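You operate a simulated robot arm through the tools that you are given. There is no shell and no other tool. Be economical: measure what you need, move in short steps, check, and stop when the job is done.

Carry out the task below with a simulated robot arm. There is one attempt and no reset: what you move stays moved.

## Task
Crimp the collar of the blue-headed pin till the block shows FAST, then stand it in the black sleeve.
Fine: pull the green lever no further and swing it back; leave the other pin.
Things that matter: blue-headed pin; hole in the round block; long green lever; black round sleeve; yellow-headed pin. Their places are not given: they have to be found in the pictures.

Only the result counts: the job must be done as asked and must still hold three seconds after the hand-in. Knocking over, shifting, dropping, spilling or breaking anything else fails it.

## Robot
A 7-joint arm with a two-finger parallel gripper, fixed in place. Base frame: the origin is at the foot of the arm, x ahead of it, y to its left, z up; the work surface is at about z = 858. Units: mm, rad, N and s.
With the tool pointing down near the work surface it reaches from about 240 to 680 mm from the base axis. Its first joint turns from -1.152 to 1.152 rad. Payload 2.4 kg.
Tool frame: the origin (TCP) lies between the finger pads and is the grasp point; the fingertips stand 30 mm ahead of it; z points along the fingers, y is the line along which they close. The gripper opens to 94 mm. The fingers are 28 mm wide and 10 mm thick; the gripper's body (50 by 96 mm) begins 55 mm behind the TCP.
Orientation is that of the tool frame in the base frame, as a unit quaternion [w, x, y, z]. With the fingers straight down and closing along the base's y, the tool's x points along the base's -x, its y along +y and its z along -z.

## Interface
- The arm moves only by the tool step_arm. Its argument "motion" is one flat list of numbers, 7 for each row, row after row: the shift along the base's x, y, z in mm, then the turn, a rotation vector about the base's x, y, z in rad, then the gripper command, from -1 (fully open) to 1 (shut), values between in proportion. In form: [tx, ty, tz, wx, wy, wz, fingers, tx, ty, tz, wx, wy, wz, fingers, ...]. A call has 1 to 20 rows; each row is the pose to reach, as a shift and turn from the pose commanded when the call began. Rows are played at 5 a second. More than 50 mm and 0.15 rad between two rows, or a gripper value outside its range, and nothing of the call is played. Where a pose cannot be reached the arm comes as near as it can. A force on the tool above 40 N (or 10 N above the force at the start of the call, whichever is more), or a blocked arm, ends the call early, and 0.2 s more pass. The fingers move at their own pace (about 153 mm/s each) and stop on an object; they squeeze with about 44 N. The grip force told is the motor's: it shows also when the fingers shut on nothing. Time passes only in rows, and 0.2 s behind the last, so rows that repeat a pose let the fingers close. It gives the time, the measured TCP pose, the force on the tool (base axes), the opening and the grip force at its end, in the units of the frame above (readings bear some noise), and new pictures: "show" is both (left out), scene, wrist or none.
- Cameras (640 x 400 px; columns grow to the right, rows downward): "scene" is fixed at [35.1, 468.2, 1454.1]; the picture's right is [-0.80, -0.61, 0.00], its down [-0.29, 0.37, -0.88] and it looks along [0.54, -0.70, -0.47] (base axes); focal length 372 px, centre (320, 200). "wrist" rides on the gripper at [76, 14, -103] in the tool frame; the picture's right is [-0.18, 0.98, 0.00], its down [-0.75, -0.14, -0.64] and it looks along [-0.63, -0.12, 0.77] (tool axes); focal length 243 px, centre (320, 200).
- pixel_to_xyz(camera, pixels): there is no depth. For up to 12 entries [column, row, z] of the newest picture of that camera ("zoom" is the newest enlarged one), the place [x, y] in the base frame at which the ray of that pixel passes the height z, good to about 2 mm. It takes no simulated time.
- close_up(camera, box): a new picture of the part [left, top, right, bottom] of that camera's present view, enlarged. It takes no simulated time.
- job_done(): hands the job in; it is judged then, once.

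Work in short steps. Measure before you move; look again where a grasp or a placing could have gone wrong, and mend it. You have 80 turns and 170 pictures in all, those below and enlarged ones among them. Open the gripper and draw the arm clear of the work before you hand the job in, unless the task says otherwise; then end with one line.

The tools are called after "Emit:" by a JSON object that holds its "method" and its "body". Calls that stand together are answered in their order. step_arm: Moves the arm, as the interface text tells. Its arguments: {"type":"object","properties":{"motion":{"type":"array"},"show":{"type":"string","enum":["both","scene","wrist","none"]}},"required":["motion"]} The other tools are called the same way: pixel_to_xyz (camera, pixels) gives the place at which the rays of pixels pass given heights; close_up (camera, box) takes an enlarged picture of a part of a camera's view; job_done () hands the job in.

At the start:

```text
clock: 0.0
ee_pos: [332.2, -24.8, 1203.0]
ee_rot: [0.001, 0.0, 1.0, 0.0]
contact_force: [-0.1, 0.3, -0.6]
width: 94.1
finger_force: 0.0
```

scene: 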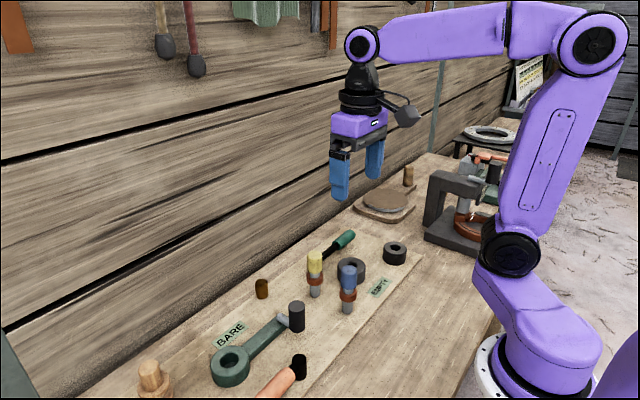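
wrist: 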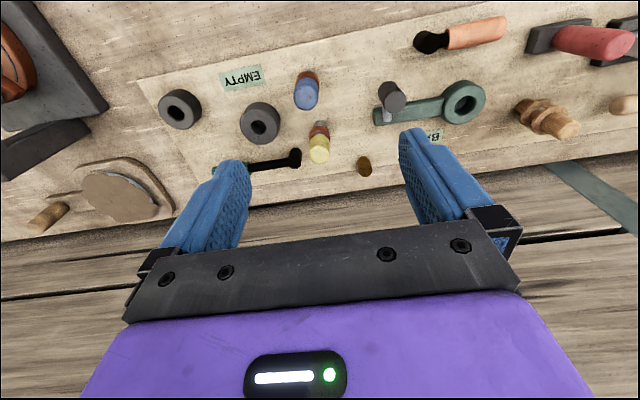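

The scene shows the blue pin near (348,290), the yellow pin at (315,272), two round dark rings at (350,270) and (395,253), and a green lever near (260,345). I enlarge both views to tell them apart.

Emit:
{"method": "close_up", "body": {"camera": "scene", "box": [200, 220, 420, 400]}}

Emit:
{"method": "close_up", "body": {"camera": "wrist", "box": [130, 0, 550, 220]}}

```text
2.22 times, centred on (310, 310) of scene
```

zoom: 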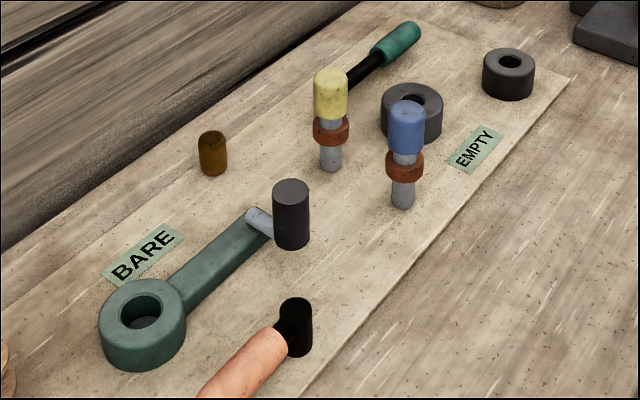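

```text
1.52 times, centred on (340, 110) of wrist
```

zoom: 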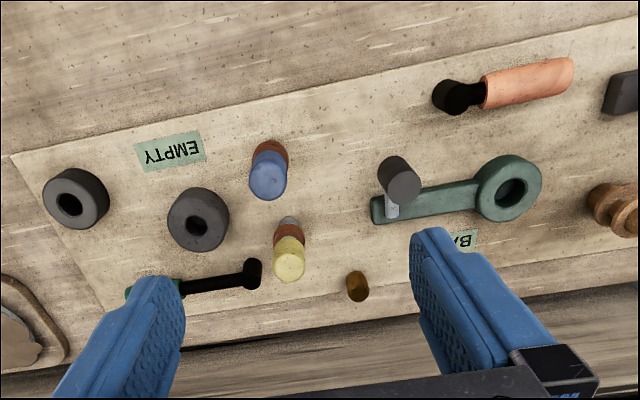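

The green round block by the BARE label has a bar with a grey upright knob. There are also two loose-looking handles and two dark rings. I measure these in the wrist zoom.

Emit:
{"method": "pixel_to_xyz", "body": {"camera": "zoom", "pixels": [[510, 192, 880], [398, 172, 900], [378, 212, 870], [268, 178, 915], [289, 262, 915], [197, 226, 875], [70, 204, 875], [255, 272, 865], [160, 290, 865], [357, 287, 870], [448, 95, 870], [540, 80, 870]]}}

Emit:
{"method": "close_up", "body": {"camera": "wrist", "box": [340, 40, 540, 165]}}

Emit:
{"method": "close_up", "body": {"camera": "scene", "box": [200, 280, 340, 400]}}

Emit:
{"method": "close_up", "body": {"camera": "scene", "box": [290, 220, 420, 320]}}

```text
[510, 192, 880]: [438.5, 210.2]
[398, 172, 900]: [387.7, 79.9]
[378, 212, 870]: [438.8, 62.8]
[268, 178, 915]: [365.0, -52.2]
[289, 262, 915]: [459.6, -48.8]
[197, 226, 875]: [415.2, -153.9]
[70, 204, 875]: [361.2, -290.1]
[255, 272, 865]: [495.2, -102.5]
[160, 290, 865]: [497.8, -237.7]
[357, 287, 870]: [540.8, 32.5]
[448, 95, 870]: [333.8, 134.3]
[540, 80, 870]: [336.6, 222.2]
```

```text
3.20 times, centred on (440, 102) of wrist
```

zoom: 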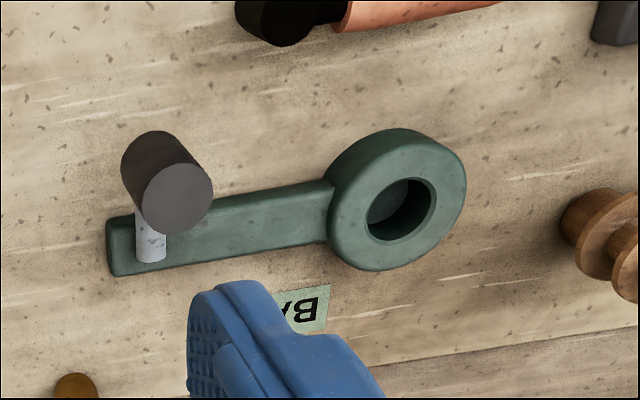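

```text
3.33 times, centred on (270, 340) of scene
```

zoom: 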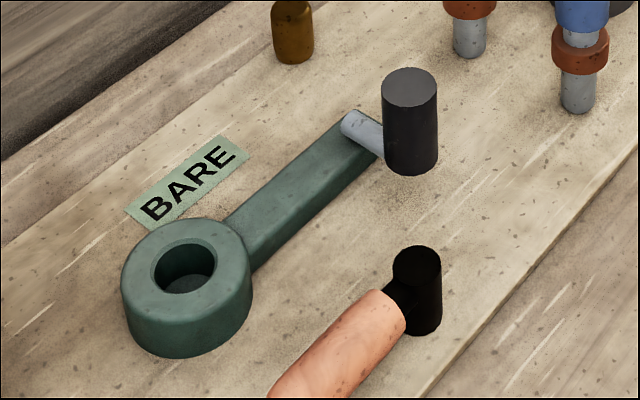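

```text
4.00 times, centred on (355, 270) of scene
```

zoom: 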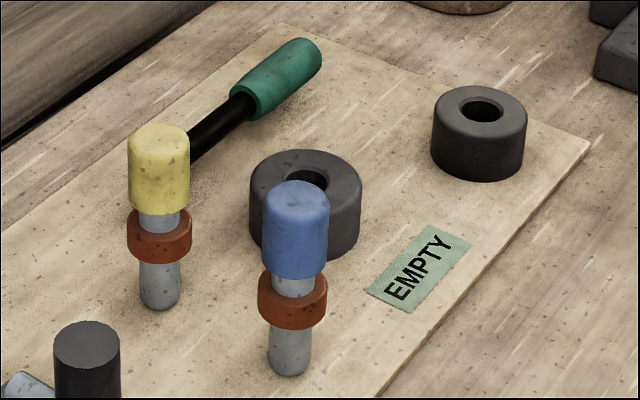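

The green bar with the grey upright knob looks like the lever on the green round block, and the two handles look like loose tools. Next I triangulate the pin and knob heights using scene rays.

Emit:
{"method": "pixel_to_xyz", "body": {"camera": "scene", "pixels": [[348, 268, 930], [348, 268, 915], [346, 312, 858], [315, 255, 930], [314, 295, 858], [297, 304, 910], [297, 304, 900], [240, 357, 885], [240, 357, 875], [395, 246, 880], [351, 263, 880], [348, 294, 880]]}}

Emit:
{"method": "pixel_to_xyz", "body": {"camera": "wrist", "pixels": [[305, 96, 930], [305, 96, 920], [319, 153, 930], [396, 101, 910], [396, 101, 900], [465, 103, 885], [465, 103, 875], [180, 110, 880], [260, 125, 880], [389, 117, 868]]}}

```text
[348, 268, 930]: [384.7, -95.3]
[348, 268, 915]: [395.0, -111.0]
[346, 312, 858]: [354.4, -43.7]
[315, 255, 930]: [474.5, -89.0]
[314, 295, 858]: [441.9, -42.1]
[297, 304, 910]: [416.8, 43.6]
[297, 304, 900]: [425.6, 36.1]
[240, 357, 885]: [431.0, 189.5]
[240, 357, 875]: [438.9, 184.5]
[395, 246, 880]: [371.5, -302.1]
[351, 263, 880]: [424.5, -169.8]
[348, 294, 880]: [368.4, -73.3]
```

```text
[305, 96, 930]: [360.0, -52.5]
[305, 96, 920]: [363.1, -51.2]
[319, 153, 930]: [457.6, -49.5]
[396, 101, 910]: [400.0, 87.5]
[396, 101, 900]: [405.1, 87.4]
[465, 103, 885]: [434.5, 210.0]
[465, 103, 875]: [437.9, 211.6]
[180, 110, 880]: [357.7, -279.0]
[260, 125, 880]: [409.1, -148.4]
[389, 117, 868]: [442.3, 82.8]
```

The views disagree by several mm at guessed heights, so I tilt the tool to make the wrist camera look nearly straight down over the work.

Emit:
{"method": "step_arm", "body": {"motion": [10, 10, 0, 0, 0.15, 0, -1, 20, 20, 0, 0, 0.3, 0, -1, 30, 40, 0, 0, 0.45, 0, -1, 40, 60, 0, 0, 0.6, 0, -1, 40, 60, 0, 0, 0.65, 0, -1]}}

```text
clock: 1.2
ee_pos: [370.9, 35.4, 1202.5]
ee_rot: [-0.321, -0.001, 0.947, 0.0]
contact_force: [0.4, -0.1, 0.6]
width: 93.9
finger_force: 0.0
```

scene: 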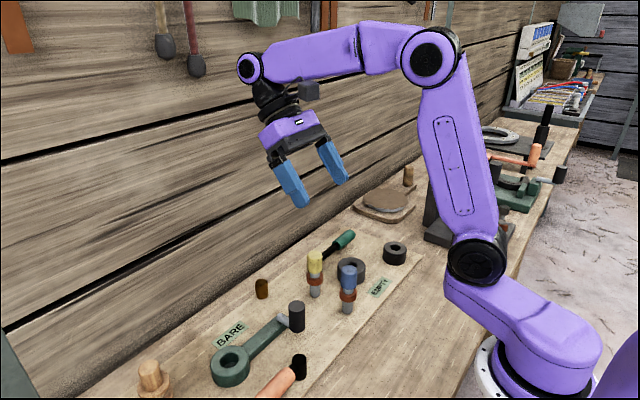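
wrist: 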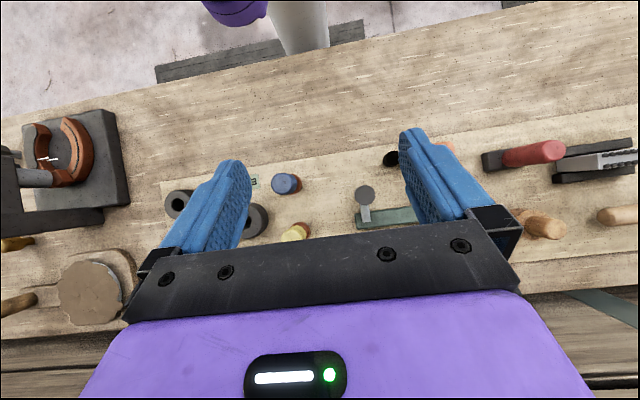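

Looking straight down works, but the fingers hide the work. I shift forward 130 mm so the objects sit in the clear upper part.

Emit:
{"method": "step_arm", "body": {"motion": [45, 10, 0, 0, 0, 0, -1, 90, 20, 0, 0, 0, 0, -1, 130, 30, 0, 0, 0, 0, -1, 130, 30, 0, 0, 0, 0, -1], "show": "wrist"}}

Emit:
{"method": "close_up", "body": {"camera": "wrist", "box": [150, 50, 550, 250]}}

```text
clock: 2.2
ee_pos: [438.3, 62.6, 1178.8]
ee_rot: [-0.32, 0.0, 0.947, 0.0]
contact_force: [0.0, 1.0, 0.8]
width: 94.0
finger_force: 0.0
out of reach, approached as far as the arm can: row 1, 2, 3, 4
```

wrist: 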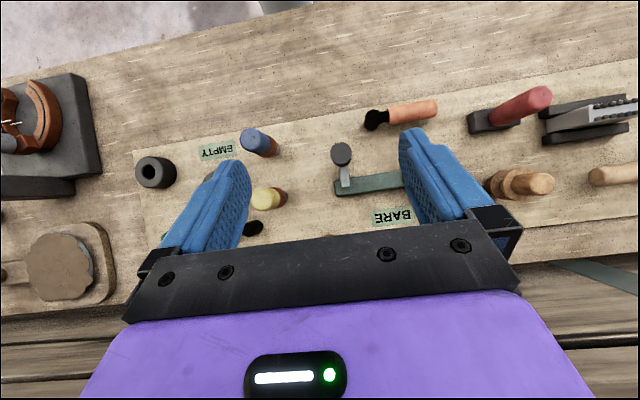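

```text
1.60 times, centred on (350, 150) of wrist
```

zoom: 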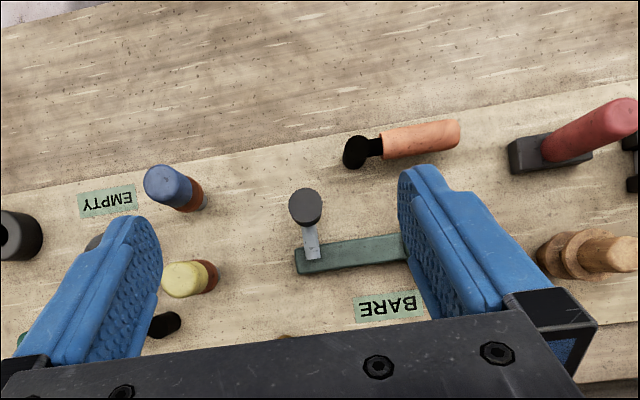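

From this view I take rays of the knob top, blue head top, yellow head top and the bar end.

Emit:
{"method": "pixel_to_xyz", "body": {"camera": "zoom", "pixels": [[307, 209, 960], [307, 209, 940], [162, 185, 970], [162, 185, 950], [176, 281, 970], [312, 252, 880], [302, 262, 875], [205, 203, 858], [402, 248, 875], [357, 152, 880], [457, 134, 870], [8, 236, 885]]}}

Emit:
{"method": "pixel_to_xyz", "body": {"camera": "scene", "pixels": [[297, 303, 960], [297, 303, 940], [348, 267, 970], [348, 267, 950], [315, 255, 970], [229, 359, 880], [229, 359, 900], [395, 245, 900], [351, 262, 900], [347, 311, 858]]}}

```text
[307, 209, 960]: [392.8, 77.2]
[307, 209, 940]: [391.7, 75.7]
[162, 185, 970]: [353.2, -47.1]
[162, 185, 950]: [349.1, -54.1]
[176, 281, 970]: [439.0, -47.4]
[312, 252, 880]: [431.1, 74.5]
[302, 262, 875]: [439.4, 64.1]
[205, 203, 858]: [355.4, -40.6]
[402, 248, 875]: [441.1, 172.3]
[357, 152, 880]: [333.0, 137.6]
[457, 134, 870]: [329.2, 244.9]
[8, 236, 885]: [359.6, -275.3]
```

```text
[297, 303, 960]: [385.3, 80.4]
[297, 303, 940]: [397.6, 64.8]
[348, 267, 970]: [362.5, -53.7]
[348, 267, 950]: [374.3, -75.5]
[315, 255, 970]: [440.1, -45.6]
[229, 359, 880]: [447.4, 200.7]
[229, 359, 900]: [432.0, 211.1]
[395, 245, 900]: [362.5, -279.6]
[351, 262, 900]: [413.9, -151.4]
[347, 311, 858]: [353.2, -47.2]
```

The knob top is at about (391,75,954), the blue pin at (355,-44) with its top near 975, and the hub hole at about (435,208). I go back to a vertical tool near the two dark rings to see which one is the sleeve.

Emit:
{"method": "step_arm", "body": {"motion": [-25, -35, 0, 0, -0.13, 0, -1, -50, -70, -10, 0, -0.26, 0, -1, -75, -105, -20, 0, -0.39, 0, -1, -100, -140, -30, 0, -0.52, 0, -1, -120, -175, -40, 0, -0.65, 0, -1, -130, -210, -50, 0, -0.65, 0, -1, -140, -230, -60, 0, -0.65, 0, -1, -160, -240, -70, 0, -0.65, 0, -1]}}

Emit:
{"method": "close_up", "body": {"camera": "wrist", "box": [180, 0, 500, 200]}}

```text
clock: 4.0
ee_pos: [277.3, -177.3, 1108.8]
ee_rot: [0.0, 0.0, 1.0, 0.0]
contact_force: [-0.3, -0.3, 0.6]
width: 94.2
finger_force: 0.2
```

scene: 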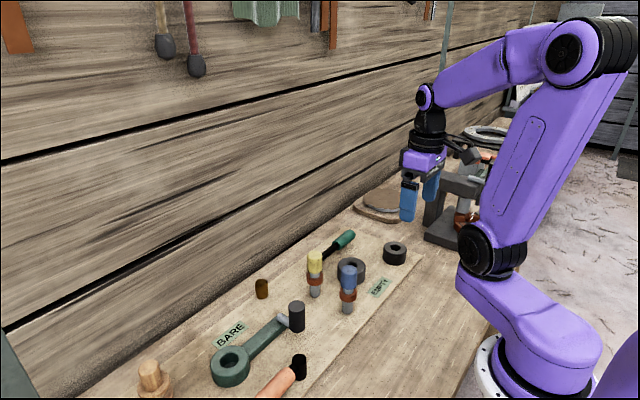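
wrist: 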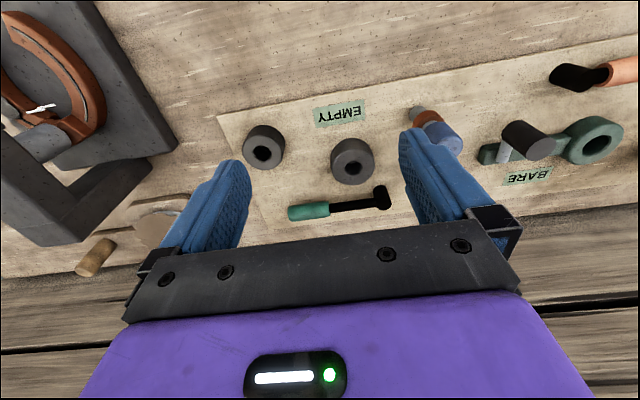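

```text
2.00 times, centred on (340, 100) of wrist
```

zoom: 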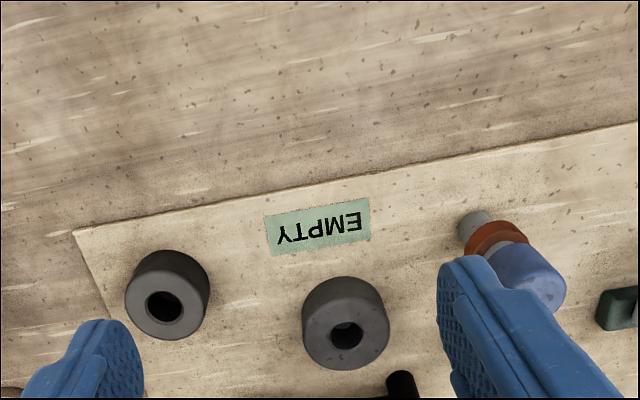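

The left ring at (265,147) and right ring at (352,160) look similar, so I enlarge each, together with the green-gripped handle.

Emit:
{"method": "close_up", "body": {"camera": "wrist", "box": [230, 90, 400, 225]}}

Emit:
{"method": "close_up", "body": {"camera": "wrist", "box": [470, 50, 640, 200]}}

Emit:
{"method": "close_up", "body": {"camera": "scene", "box": [310, 220, 420, 300]}}

```text
2.96 times, centred on (315, 158) of wrist
```

zoom: 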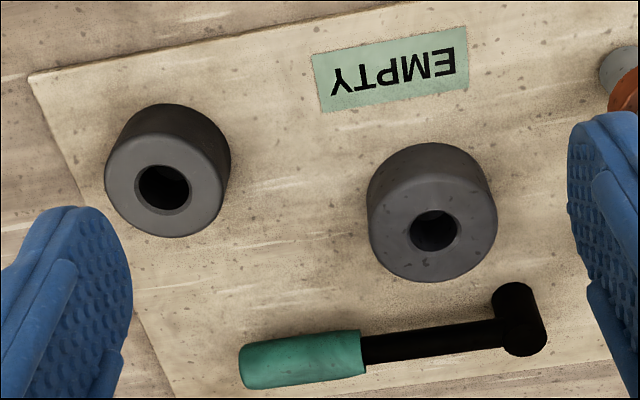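

```text
2.67 times, centred on (555, 125) of wrist
```

zoom: 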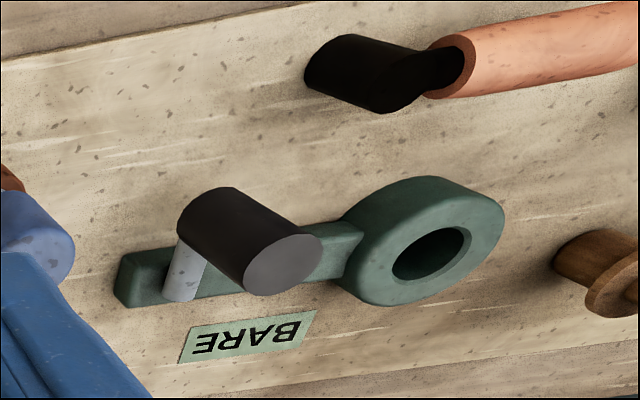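

```text
5.00 times, centred on (365, 260) of scene
```

zoom: 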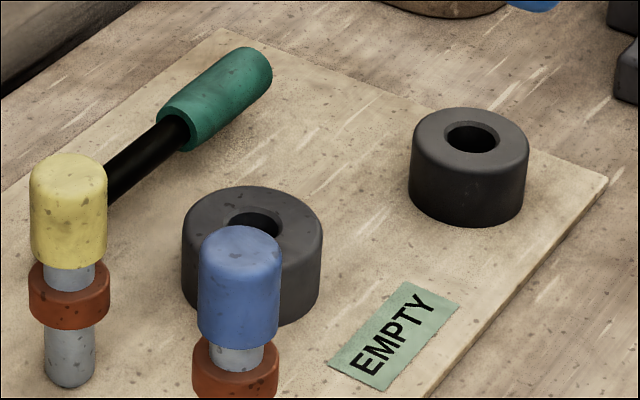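

The gray speckled ring at (413,-152) has the EMPTY sign beside it, and the smooth black ring at (360,-278) has none. The green-gripped handle on a black post looks like a pivoting lever, so the gray ring may be the crimping block. I'll watch the signs to settle it, and first move above the blue pin at (355,-44).

Emit:
{"method": "step_arm", "body": {"motion": [20, 33, 0, 0, 0, 0, -1, 40, 66, 0, 0, 0, 0, -1, 60, 100, 0, 0, 0, 0, -1, 78, 133, 0, 0, 0, 0, -1, 78, 133, -30, 0, 0, 0, -1, 78, 133, -50, 0, 0, 0, -1, 78, 133, -50, 0, 0, 0, -1]}}

Emit:
{"method": "close_up", "body": {"camera": "wrist", "box": [200, 0, 520, 200]}}

```text
clock: 5.6
ee_pos: [355.2, -43.9, 1059.5]
ee_rot: [0.0, -0.001, 1.0, 0.0]
contact_force: [0.0, -0.5, 0.8]
width: 94.0
finger_force: 0.0
```

scene: 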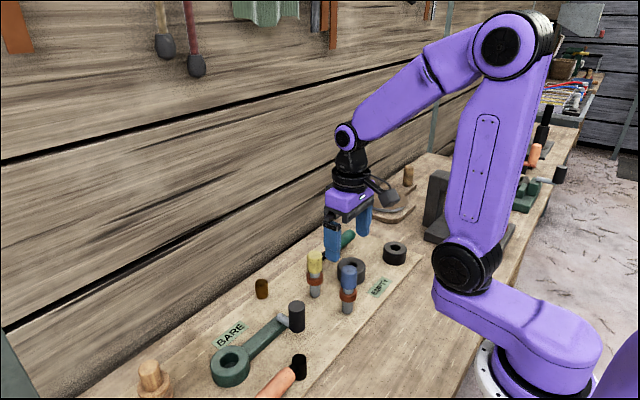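
wrist: 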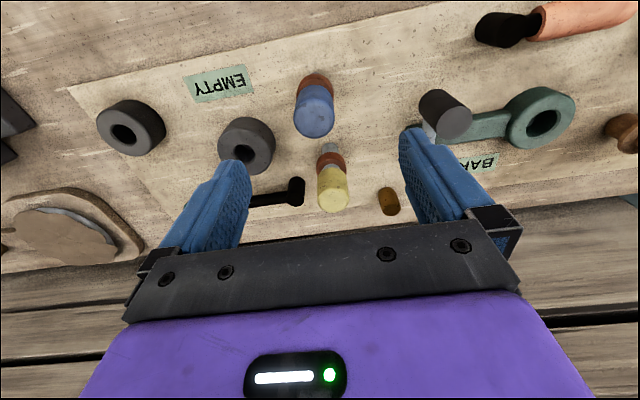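

```text
2.00 times, centred on (360, 100) of wrist
```

zoom: 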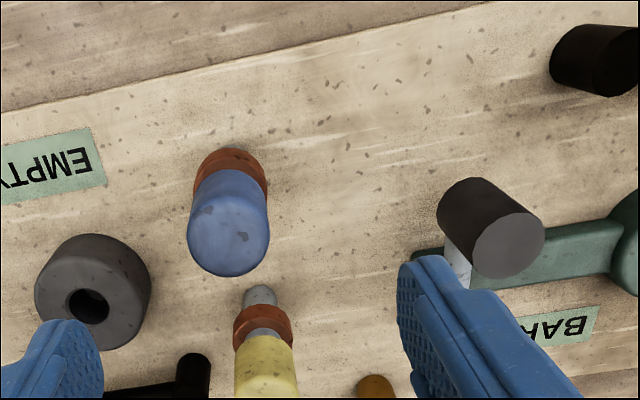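

Blue head top is at zoom (229,243). I check its position, and the gray ring and lever post, before descending.

Emit:
{"method": "pixel_to_xyz", "body": {"camera": "zoom", "pixels": [[229, 241, 975], [229, 241, 965], [88, 305, 895], [88, 305, 885], [195, 368, 890], [195, 368, 900], [508, 245, 950], [262, 297, 858]]}}

Emit:
{"method": "pixel_to_xyz", "body": {"camera": "wrist", "pixels": [[125, 134, 895], [125, 134, 885], [246, 152, 895], [543, 123, 895], [543, 123, 885], [392, 203, 880]]}}

Emit:
{"method": "pixel_to_xyz", "body": {"camera": "scene", "pixels": [[395, 246, 895], [351, 263, 895], [395, 246, 885], [354, 232, 880], [354, 232, 895], [229, 359, 890]]}}

```text
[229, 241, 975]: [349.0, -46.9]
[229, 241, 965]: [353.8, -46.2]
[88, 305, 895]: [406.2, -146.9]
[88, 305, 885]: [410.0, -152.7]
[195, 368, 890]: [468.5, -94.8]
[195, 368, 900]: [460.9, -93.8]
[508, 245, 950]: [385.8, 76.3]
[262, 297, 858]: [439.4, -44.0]
```

```text
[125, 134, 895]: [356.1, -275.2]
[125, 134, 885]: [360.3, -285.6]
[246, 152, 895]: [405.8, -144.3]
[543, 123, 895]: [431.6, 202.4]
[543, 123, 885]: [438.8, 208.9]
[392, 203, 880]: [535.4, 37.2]
```

```text
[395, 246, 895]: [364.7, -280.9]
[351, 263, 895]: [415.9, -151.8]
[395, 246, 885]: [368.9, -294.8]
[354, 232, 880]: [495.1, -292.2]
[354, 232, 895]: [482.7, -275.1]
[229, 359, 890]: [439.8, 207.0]
```

The pin axis is at about (354,-46). I descend around the head to z≈952 and close.

Emit:
{"method": "step_arm", "body": {"motion": [-1, -2, -35, 0, 0, 0, -1, -1, -2, -70, 0, 0, 0, -1, -1, -2, -95, 0, 0, 0, -1, -1, -2, -107, 0, 0, 0, -1, -1, -2, -107, 0, 0, 0, -1]}}

Emit:
{"method": "close_up", "body": {"camera": "scene", "box": [290, 200, 420, 330]}}

```text
clock: 6.8
ee_pos: [354.3, -46.2, 951.8]
ee_rot: [0.001, 0.0, 1.0, 0.0]
contact_force: [-0.3, -0.3, 0.4]
width: 93.7
finger_force: 0.0
```

scene: 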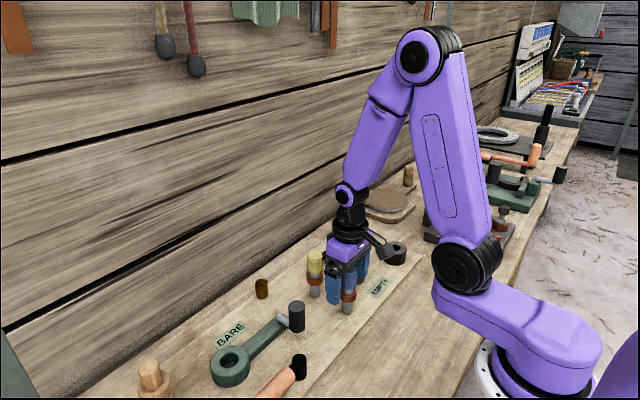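
wrist: 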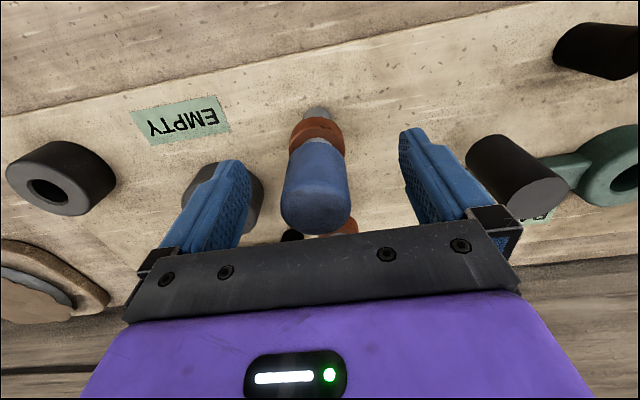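

```text
3.08 times, centred on (355, 265) of scene
```

zoom: 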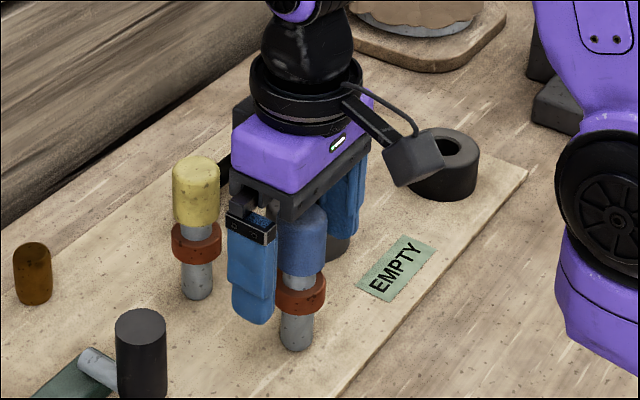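

The pin sits between the fingers. I close in place, then lift a little.

Emit:
{"method": "step_arm", "body": {"motion": [0, 0, 0, 0, 0, 0, 0, 0, 0, 0, 0, 0, 0, 1, 0, 0, 0, 0, 0, 0, 1, 0, 0, 0, 0, 0, 0, 1, 0, 0, 20, 0, 0, 0, 1, 0, 0, 50, 0, 0, 0, 1, 0, 0, 80, 0, 0, 0, 1, 0, 0, 80, 0, 0, 0, 1]}}

Emit:
{"method": "close_up", "body": {"camera": "scene", "box": [290, 200, 420, 330]}}

```text
clock: 8.6
ee_pos: [354.9, -46.0, 1032.0]
ee_rot: [0.0, -0.001, 1.0, 0.0]
contact_force: [-0.4, 0.2, -1.9]
width: 33.2
finger_force: 44.1
```

scene: 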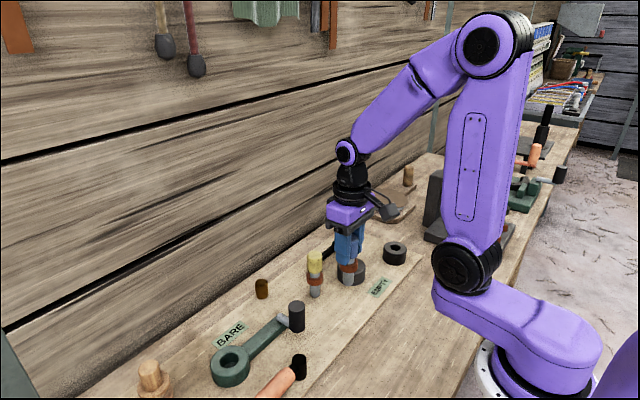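
wrist: 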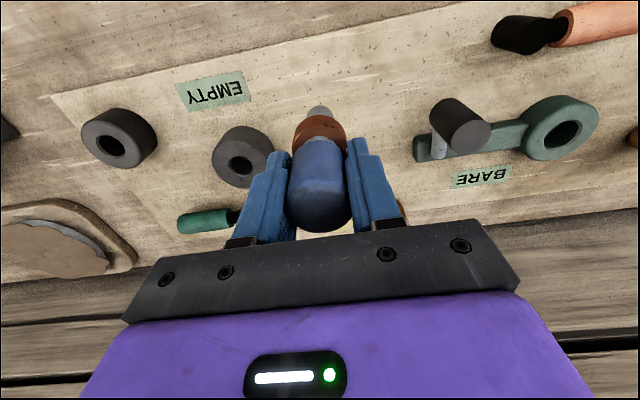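

```text
3.08 times, centred on (355, 265) of scene
```

zoom: 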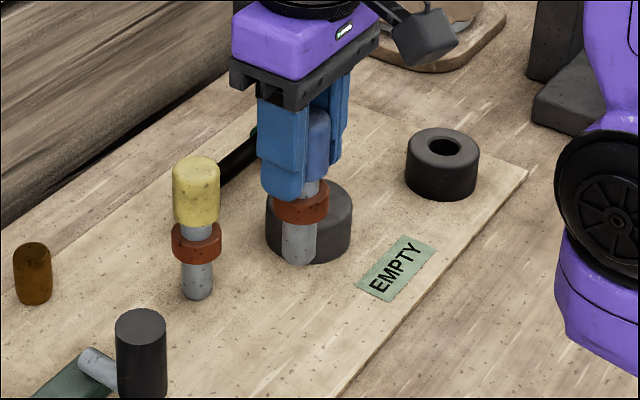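

Grip is good (33 mm head). Now I measure the three hole diameters to see which suits the shaft and which suits the collar.

Emit:
{"method": "close_up", "body": {"camera": "wrist", "box": [60, 60, 300, 210]}}

Emit:
{"method": "close_up", "body": {"camera": "wrist", "box": [400, 60, 640, 210]}}

```text
2.67 times, centred on (180, 135) of wrist
```

zoom: 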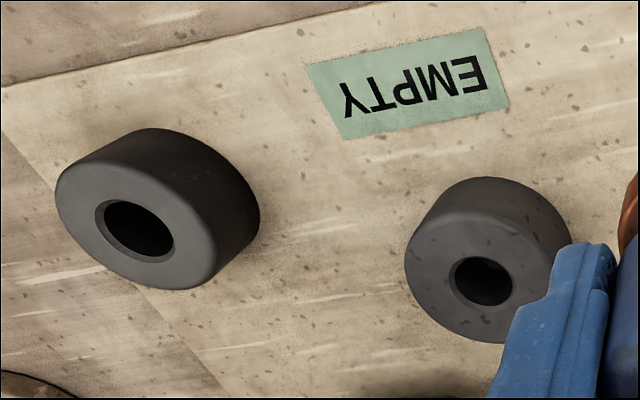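

```text
2.67 times, centred on (520, 135) of wrist
```

zoom: 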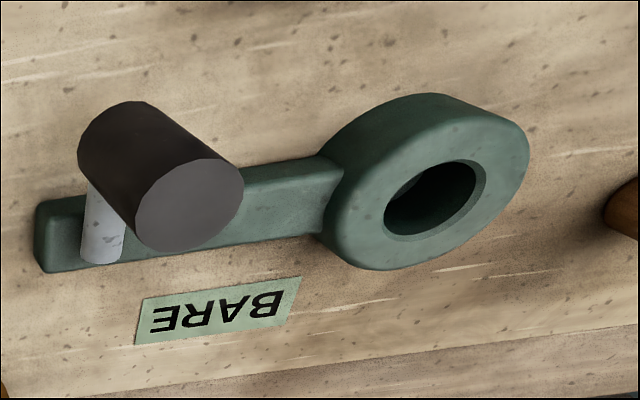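

I measure hole rims in the green zoom (newest): left/right rims at z≈891.

Emit:
{"method": "pixel_to_xyz", "body": {"camera": "zoom", "pixels": [[384, 225, 891], [484, 176, 891], [434, 158, 891], [430, 240, 891], [326, 240, 891], [528, 150, 891], [215, 310, 858]]}}

Emit:
{"method": "pixel_to_xyz", "body": {"camera": "wrist", "pixels": [[215, 165, 893], [243, 165, 893], [229, 153, 893], [229, 177, 893], [97, 145, 893], [127, 153, 893], [111, 133, 893], [113, 160, 893], [211, 90, 858]]}}

```text
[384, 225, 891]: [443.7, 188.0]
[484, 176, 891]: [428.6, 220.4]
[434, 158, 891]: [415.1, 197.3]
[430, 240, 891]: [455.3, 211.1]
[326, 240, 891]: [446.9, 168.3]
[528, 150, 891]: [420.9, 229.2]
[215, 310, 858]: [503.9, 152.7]
```

```text
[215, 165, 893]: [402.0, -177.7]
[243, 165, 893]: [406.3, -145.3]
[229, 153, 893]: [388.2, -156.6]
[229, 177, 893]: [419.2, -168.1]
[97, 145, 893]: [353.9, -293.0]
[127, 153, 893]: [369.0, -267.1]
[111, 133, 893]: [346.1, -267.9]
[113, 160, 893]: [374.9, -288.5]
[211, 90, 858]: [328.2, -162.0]
```

Gray hole is about 27 mm, black about 29 mm, green about 38 mm; the shaft is about 21 mm. I carry the pin above the gray ring at (410,-149), staying high, and check alignment and signs.

Emit:
{"method": "step_arm", "body": {"motion": [5, -35, 10, 0, 0, 0, 1, 25, -70, 10, 0, 0, 0, 1, 45, -95, 10, 0, 0, 0, 1, 55, -103, 10, 0, 0, 0, 1, 55, -103, 0, 0, 0, 0, 1, 55, -103, 0, 0, 0, 0, 1]}}

Emit:
{"method": "close_up", "body": {"camera": "scene", "box": [290, 200, 420, 300]}}

Emit:
{"method": "close_up", "body": {"camera": "wrist", "box": [220, 60, 420, 210]}}

```text
clock: 10.0
ee_pos: [410.0, -149.0, 1031.2]
ee_rot: [0.0, -0.001, 1.0, 0.0]
contact_force: [-0.5, 0.4, -2.9]
width: 33.1
finger_force: 44.1
```

scene: 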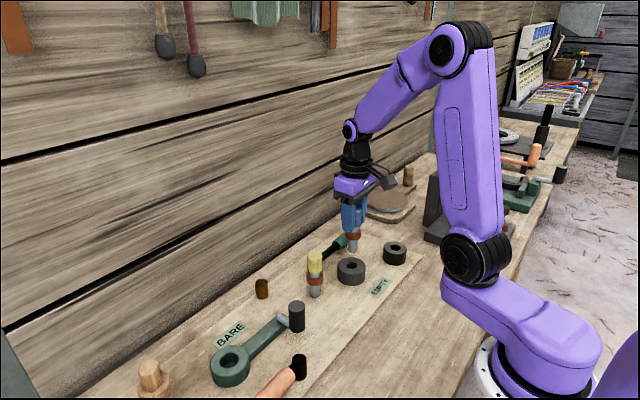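
wrist: 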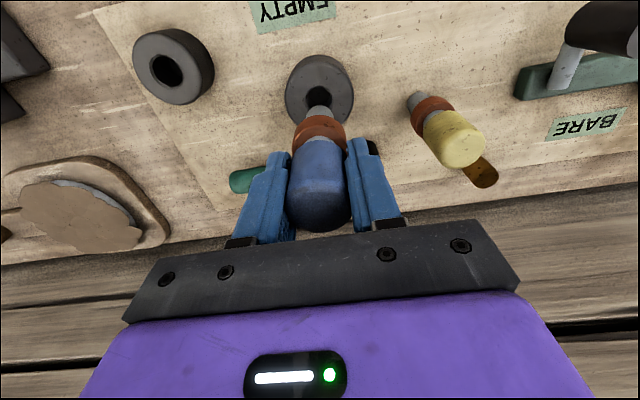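

```text
4.00 times, centred on (355, 250) of scene
```

zoom: 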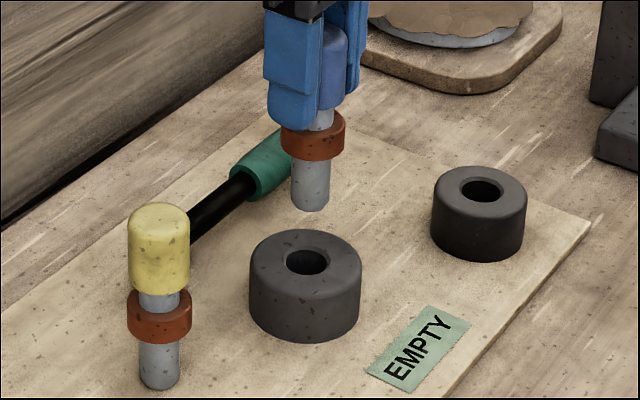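

```text
2.67 times, centred on (320, 135) of wrist
```

zoom: 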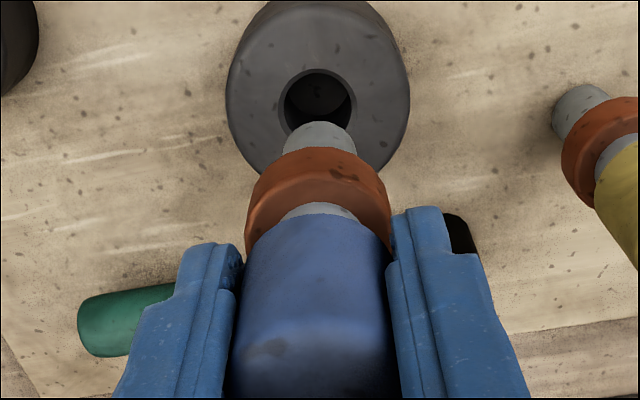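

Now I measure the gray hole's centre from this aligned view.

Emit:
{"method": "pixel_to_xyz", "body": {"camera": "zoom", "pixels": [[319, 101, 893], [280, 101, 893], [357, 101, 893], [319, 69, 893], [319, 101, 888], [319, 101, 898]]}}

Emit:
{"method": "pixel_to_xyz", "body": {"camera": "scene", "pixels": [[351.7, 265, 893], [351.7, 265, 888], [351.7, 265, 898], [395.5, 247, 893], [348, 301, 858]]}}

```text
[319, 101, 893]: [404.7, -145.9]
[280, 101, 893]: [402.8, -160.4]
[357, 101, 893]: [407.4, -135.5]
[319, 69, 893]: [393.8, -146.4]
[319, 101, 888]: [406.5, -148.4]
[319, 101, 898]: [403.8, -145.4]
```

```text
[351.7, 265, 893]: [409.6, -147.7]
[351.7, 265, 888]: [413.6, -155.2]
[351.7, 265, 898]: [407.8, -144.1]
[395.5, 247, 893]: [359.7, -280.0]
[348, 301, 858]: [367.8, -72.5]
```

The centre comes out near (407,-146.5), top about 894. I shift there and lower the tip just into the hole.

Emit:
{"method": "step_arm", "body": {"motion": [-3, 2.5, 0, 0, 0, 0, 1, -3, 2.5, -25, 0, 0, 0, 1, -3, 2.5, -38, 0, 0, 0, 1, -3, 2.5, -38, 0, 0, 0, 1]}}

Emit:
{"method": "close_up", "body": {"camera": "scene", "box": [310, 210, 410, 300]}}

Emit:
{"method": "close_up", "body": {"camera": "wrist", "box": [240, 60, 400, 180]}}

```text
clock: 11.0
ee_pos: [406.4, -146.6, 993.6]
ee_rot: [0.0, 0.0, 1.0, 0.001]
contact_force: [-0.7, -0.3, -2.1]
width: 33.0
finger_force: 43.8
```

scene: 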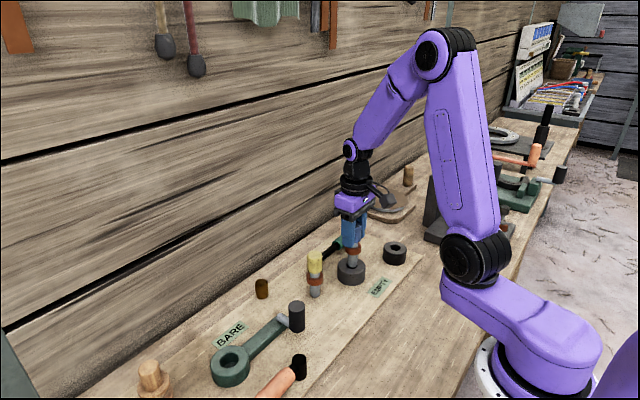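
wrist: 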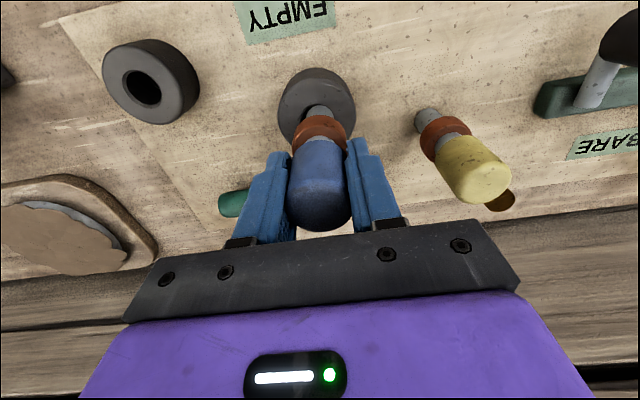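

```text
4.44 times, centred on (360, 255) of scene
```

zoom: 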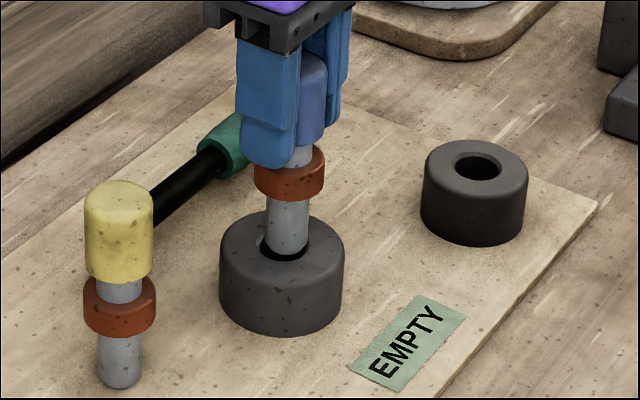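

```text
3.33 times, centred on (320, 120) of wrist
```

zoom: 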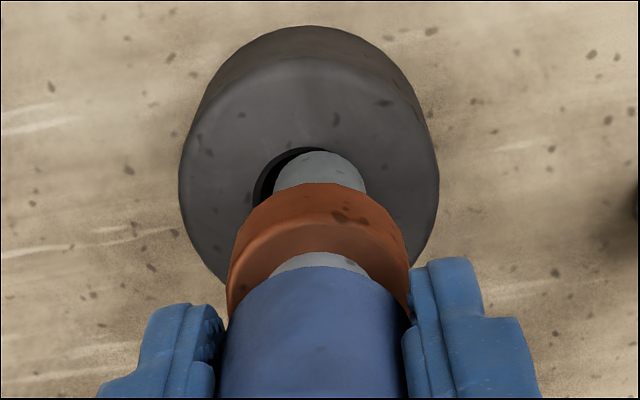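

The tip sits about 3–4 mm to the right (+y) of the hole's centre in the wrist zoom (hole edge at 252, shaft edge at 366). I shift by (+2,-3) and lower further.

Emit:
{"method": "step_arm", "body": {"motion": [2, -3, 0, 0, 0, 0, 1, 2, -3, -6, 0, 0, 0, 1, 2, -3, -14, 0, 0, 0, 1, 2, -3, -14, 0, 0, 0, 1]}}

Emit:
{"method": "close_up", "body": {"camera": "scene", "box": [310, 210, 410, 300]}}

Emit:
{"method": "close_up", "body": {"camera": "wrist", "box": [240, 60, 400, 180]}}

```text
clock: 12.0
ee_pos: [408.8, -151.1, 980.5]
ee_rot: [0.0, 0.0, 1.0, 0.0]
contact_force: [2.7, -2.1, -1.3]
width: 33.3
finger_force: 44.1
```

scene: 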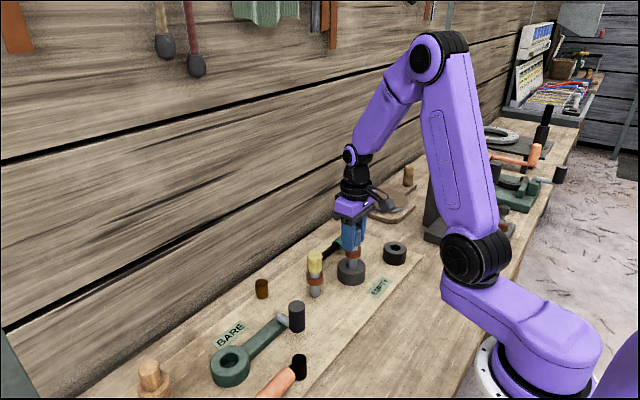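
wrist: 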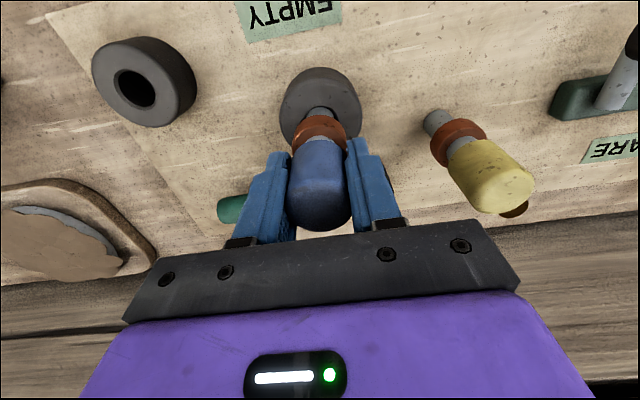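

```text
4.44 times, centred on (360, 255) of scene
```

zoom: 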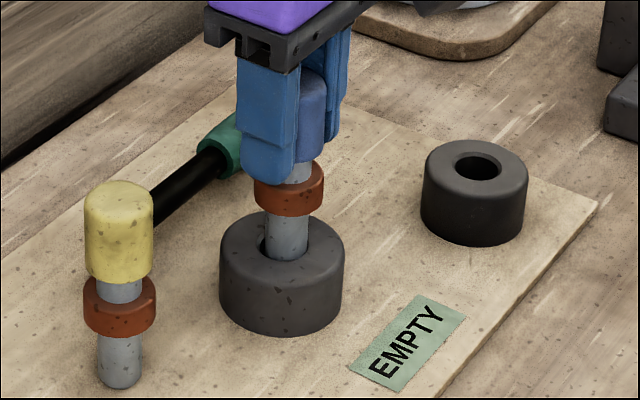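

```text
3.33 times, centred on (320, 120) of wrist
```

zoom: 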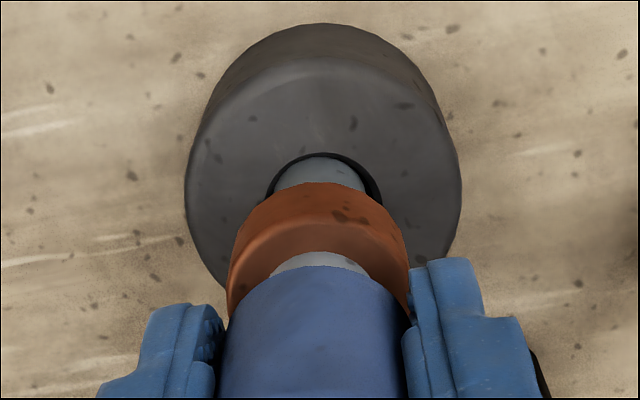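

The tip is in, with small side forces (+x, -y). I ease (+1.5,+1) and lower till the collar meets the block or something changes.

Emit:
{"method": "step_arm", "body": {"motion": [1.5, 1, 0, 0, 0, 0, 1, 1.5, 1, -6, 0, 0, 0, 1, 1.5, 1, -12, 0, 0, 0, 1, 1.5, 1, -18, 0, 0, 0, 1]}}

Emit:
{"method": "close_up", "body": {"camera": "scene", "box": [310, 210, 410, 300]}}

```text
clock: 13.0
ee_pos: [410.5, -148.1, 962.9]
ee_rot: [0.0, 0.0, 1.0, -0.001]
contact_force: [0.8, -0.1, -1.6]
width: 33.2
finger_force: 44.0
```

scene: 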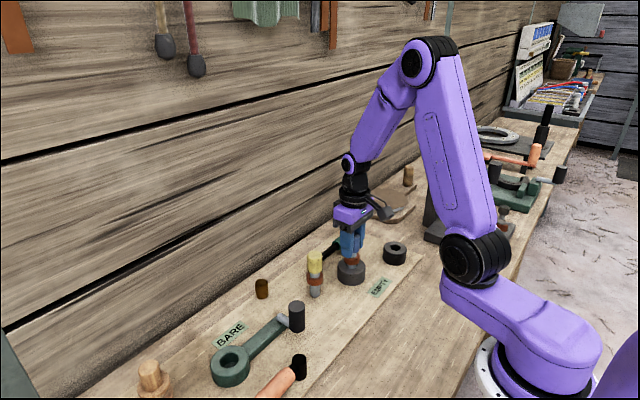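
wrist: 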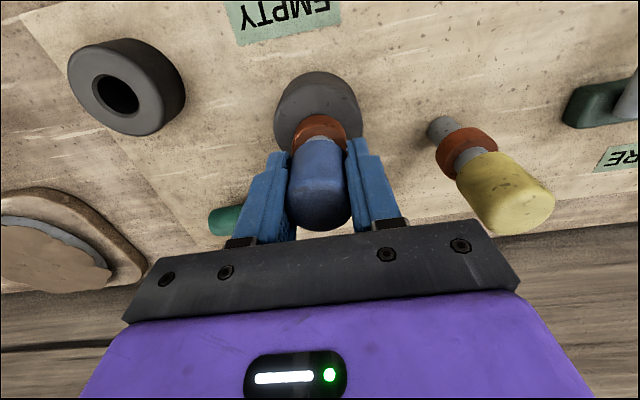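

```text
4.44 times, centred on (360, 255) of scene
```

zoom: 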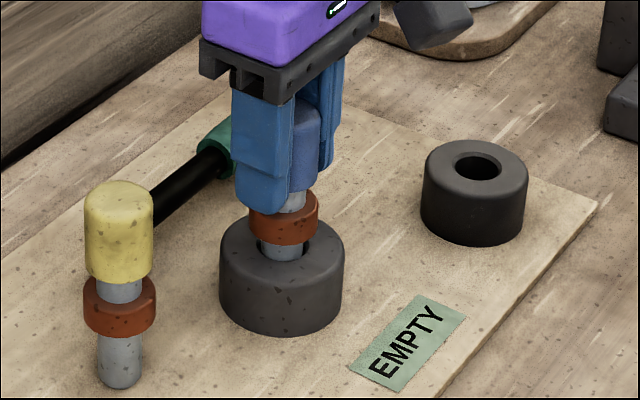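

The sign still reads EMPTY with the collar about 8 mm above the ring. I go down the rest, watching the force.

Emit:
{"method": "step_arm", "body": {"motion": [0, 0, -3, 0, 0, 0, 1, 0, 0, -6, 0, 0, 0, 1, 0, 0, -9, 0, 0, 0, 1, 0, 0, -9, 0, 0, 0, 1], "show": "scene"}}

Emit:
{"method": "close_up", "body": {"camera": "scene", "box": [310, 210, 410, 300]}}

```text
clock: 14.0
ee_pos: [409.7, -148.7, 953.1]
ee_rot: [0.0, -0.002, 1.0, 0.001]
contact_force: [-4.0, 3.5, 19.1]
width: 33.3
finger_force: 43.7
```

scene: 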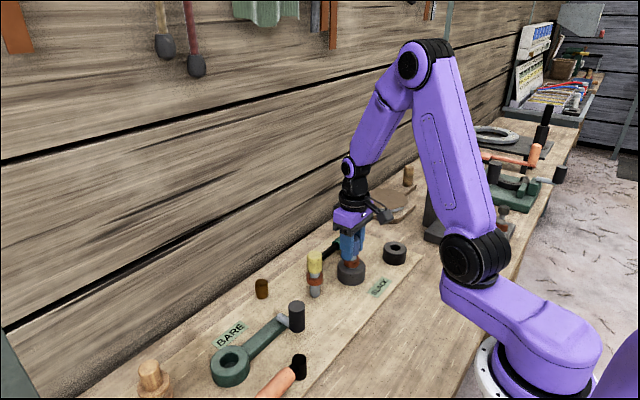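

```text
4.44 times, centred on (360, 255) of scene
```

zoom: 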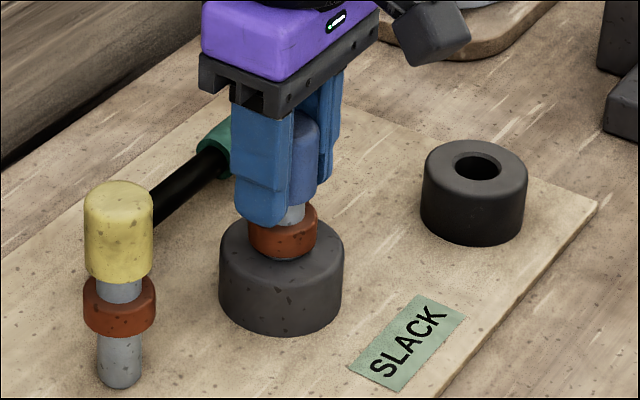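

The sign now reads SLACK, so the gray round block is the crimper and the black ring is the sleeve. I release the pin there and rise clear to study the green-gripped lever.

Emit:
{"method": "step_arm", "body": {"motion": [0, 0, 2, 0, 0, 0, 1, 0, 0, 2, 0, 0, 0, 0, 0, 0, 2, 0, 0, 0, -0.4, 0, 0, 2, 0, 0, 0, -0.4, 0, 0, 35, 0, 0, 0, -0.4, -20, 0, 80, 0, 0, 0, -0.4, -60, -10, 120, 0, 0, 0, -0.8, -100, -20, 150, 0, 0, 0, -1, -120, -30, 160, 0, 0, 0, -1, -120, -30, 160, 0, 0, 0, -1]}}

Emit:
{"method": "close_up", "body": {"camera": "scene", "box": [290, 200, 420, 310]}}

Emit:
{"method": "close_up", "body": {"camera": "wrist", "box": [200, 40, 440, 220]}}

```text
refused: row 7 steps farther than a row can; nothing moved
```

```text
3.64 times, centred on (355, 255) of scene
```

zoom: 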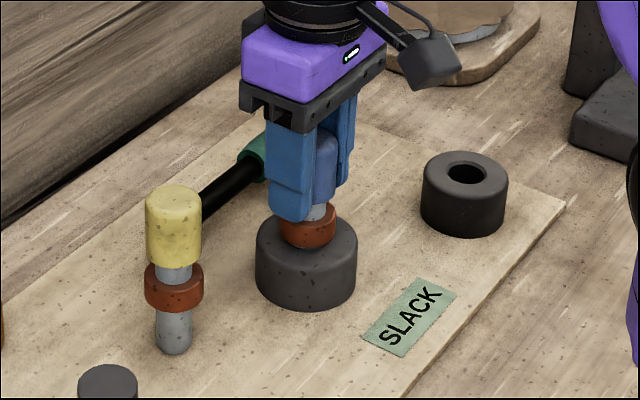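

```text
2.22 times, centred on (320, 130) of wrist
```

zoom: 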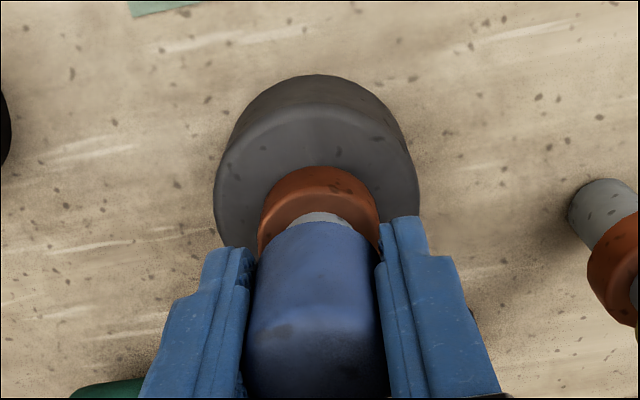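

The call was refused because one row stepped too far. I redo it with smaller rows.

Emit:
{"method": "step_arm", "body": {"motion": [0, 0, 1, 0, 0, 0, 1, 0, 0, 1, 0, 0, 0, 0, 0, 0, 1, 0, 0, 0, -0.4, 0, 0, 1, 0, 0, 0, -0.4, 0, 0, 30, 0, 0, 0, -0.4, 0, 0, 65, 0, 0, 0, -0.4, -25, -5, 95, 0, 0, 0, -0.6, -50, -10, 120, 0, 0, 0, -0.8, -80, -20, 145, 0, 0, 0, -1, -110, -30, 160, 0, 0, 0, -1, -120, -30, 160, 0, 0, 0, -1]}}

Emit:
{"method": "close_up", "body": {"camera": "scene", "box": [290, 200, 420, 310]}}

Emit:
{"method": "close_up", "body": {"camera": "wrist", "box": [200, 40, 440, 220]}}

```text
clock: 16.4
ee_pos: [289.5, -178.7, 1114.4]
ee_rot: [0.0, 0.0, 1.0, 0.0]
contact_force: [-0.9, -0.1, -0.3]
width: 93.8
finger_force: 0.1
```

scene: 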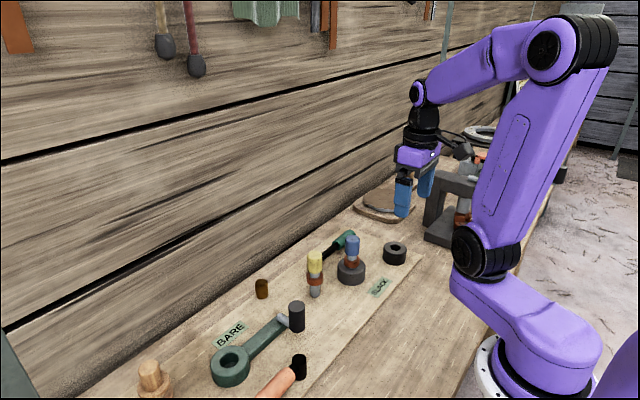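
wrist: 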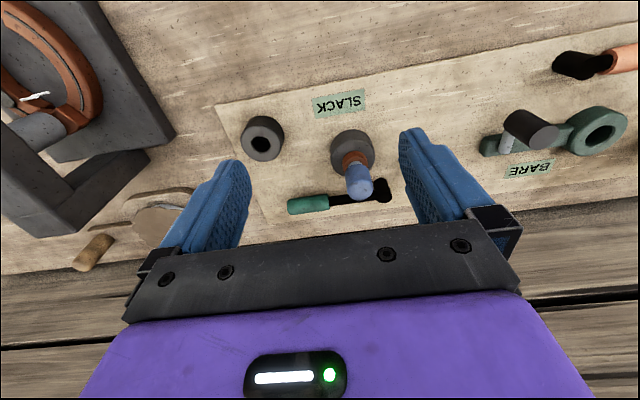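

```text
3.64 times, centred on (355, 255) of scene
```

zoom: 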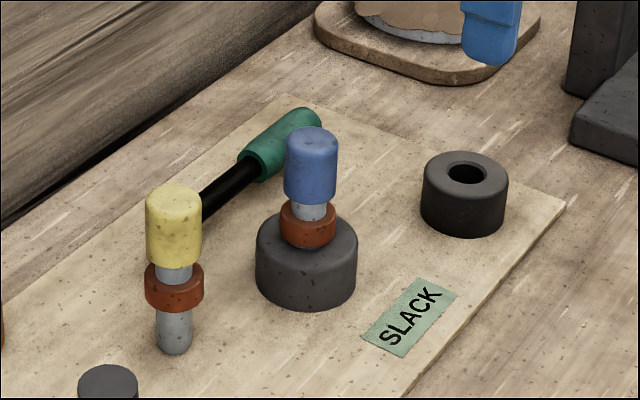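

```text
2.22 times, centred on (320, 130) of wrist
```

zoom: 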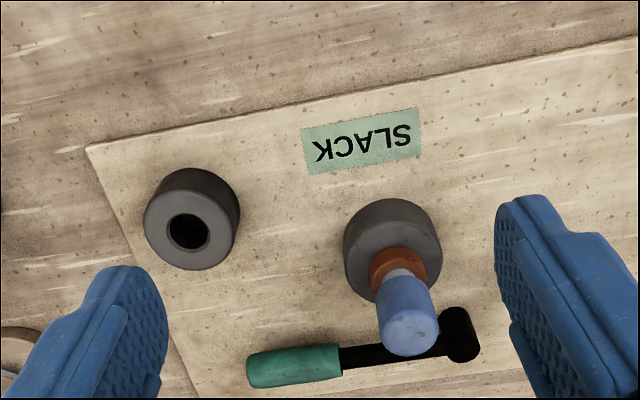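

The pin stands in the block, and the lever runs from its post at wrist zoom (465,340) to its grip at (292,366). I triangulate the grip and post.

Emit:
{"method": "pixel_to_xyz", "body": {"camera": "zoom", "pixels": [[250, 372, 880], [250, 372, 900], [342, 360, 880], [342, 360, 900], [292, 366, 880], [292, 366, 890], [292, 366, 900], [464, 350, 890], [464, 350, 905], [455, 318, 858]]}}

Emit:
{"method": "pixel_to_xyz", "body": {"camera": "scene", "pixels": [[345.4, 238.5, 880], [345.4, 238.5, 890], [345.4, 238.5, 900], [354.5, 232, 880], [354.5, 232, 900], [337.7, 244.8, 880], [337.7, 244.8, 900], [298, 354, 905], [298, 354, 890]]}}

```text
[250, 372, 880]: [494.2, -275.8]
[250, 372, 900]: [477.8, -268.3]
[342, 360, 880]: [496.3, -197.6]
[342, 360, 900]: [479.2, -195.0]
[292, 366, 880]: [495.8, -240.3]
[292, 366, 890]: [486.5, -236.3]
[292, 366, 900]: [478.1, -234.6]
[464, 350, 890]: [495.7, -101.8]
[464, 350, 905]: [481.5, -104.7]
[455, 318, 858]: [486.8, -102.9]
```

```text
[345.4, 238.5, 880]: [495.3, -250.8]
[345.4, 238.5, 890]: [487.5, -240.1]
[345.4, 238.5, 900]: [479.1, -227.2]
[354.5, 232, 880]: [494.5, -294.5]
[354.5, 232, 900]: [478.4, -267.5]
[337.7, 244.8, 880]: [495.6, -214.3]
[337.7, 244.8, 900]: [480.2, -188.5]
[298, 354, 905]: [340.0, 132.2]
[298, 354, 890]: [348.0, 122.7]
```

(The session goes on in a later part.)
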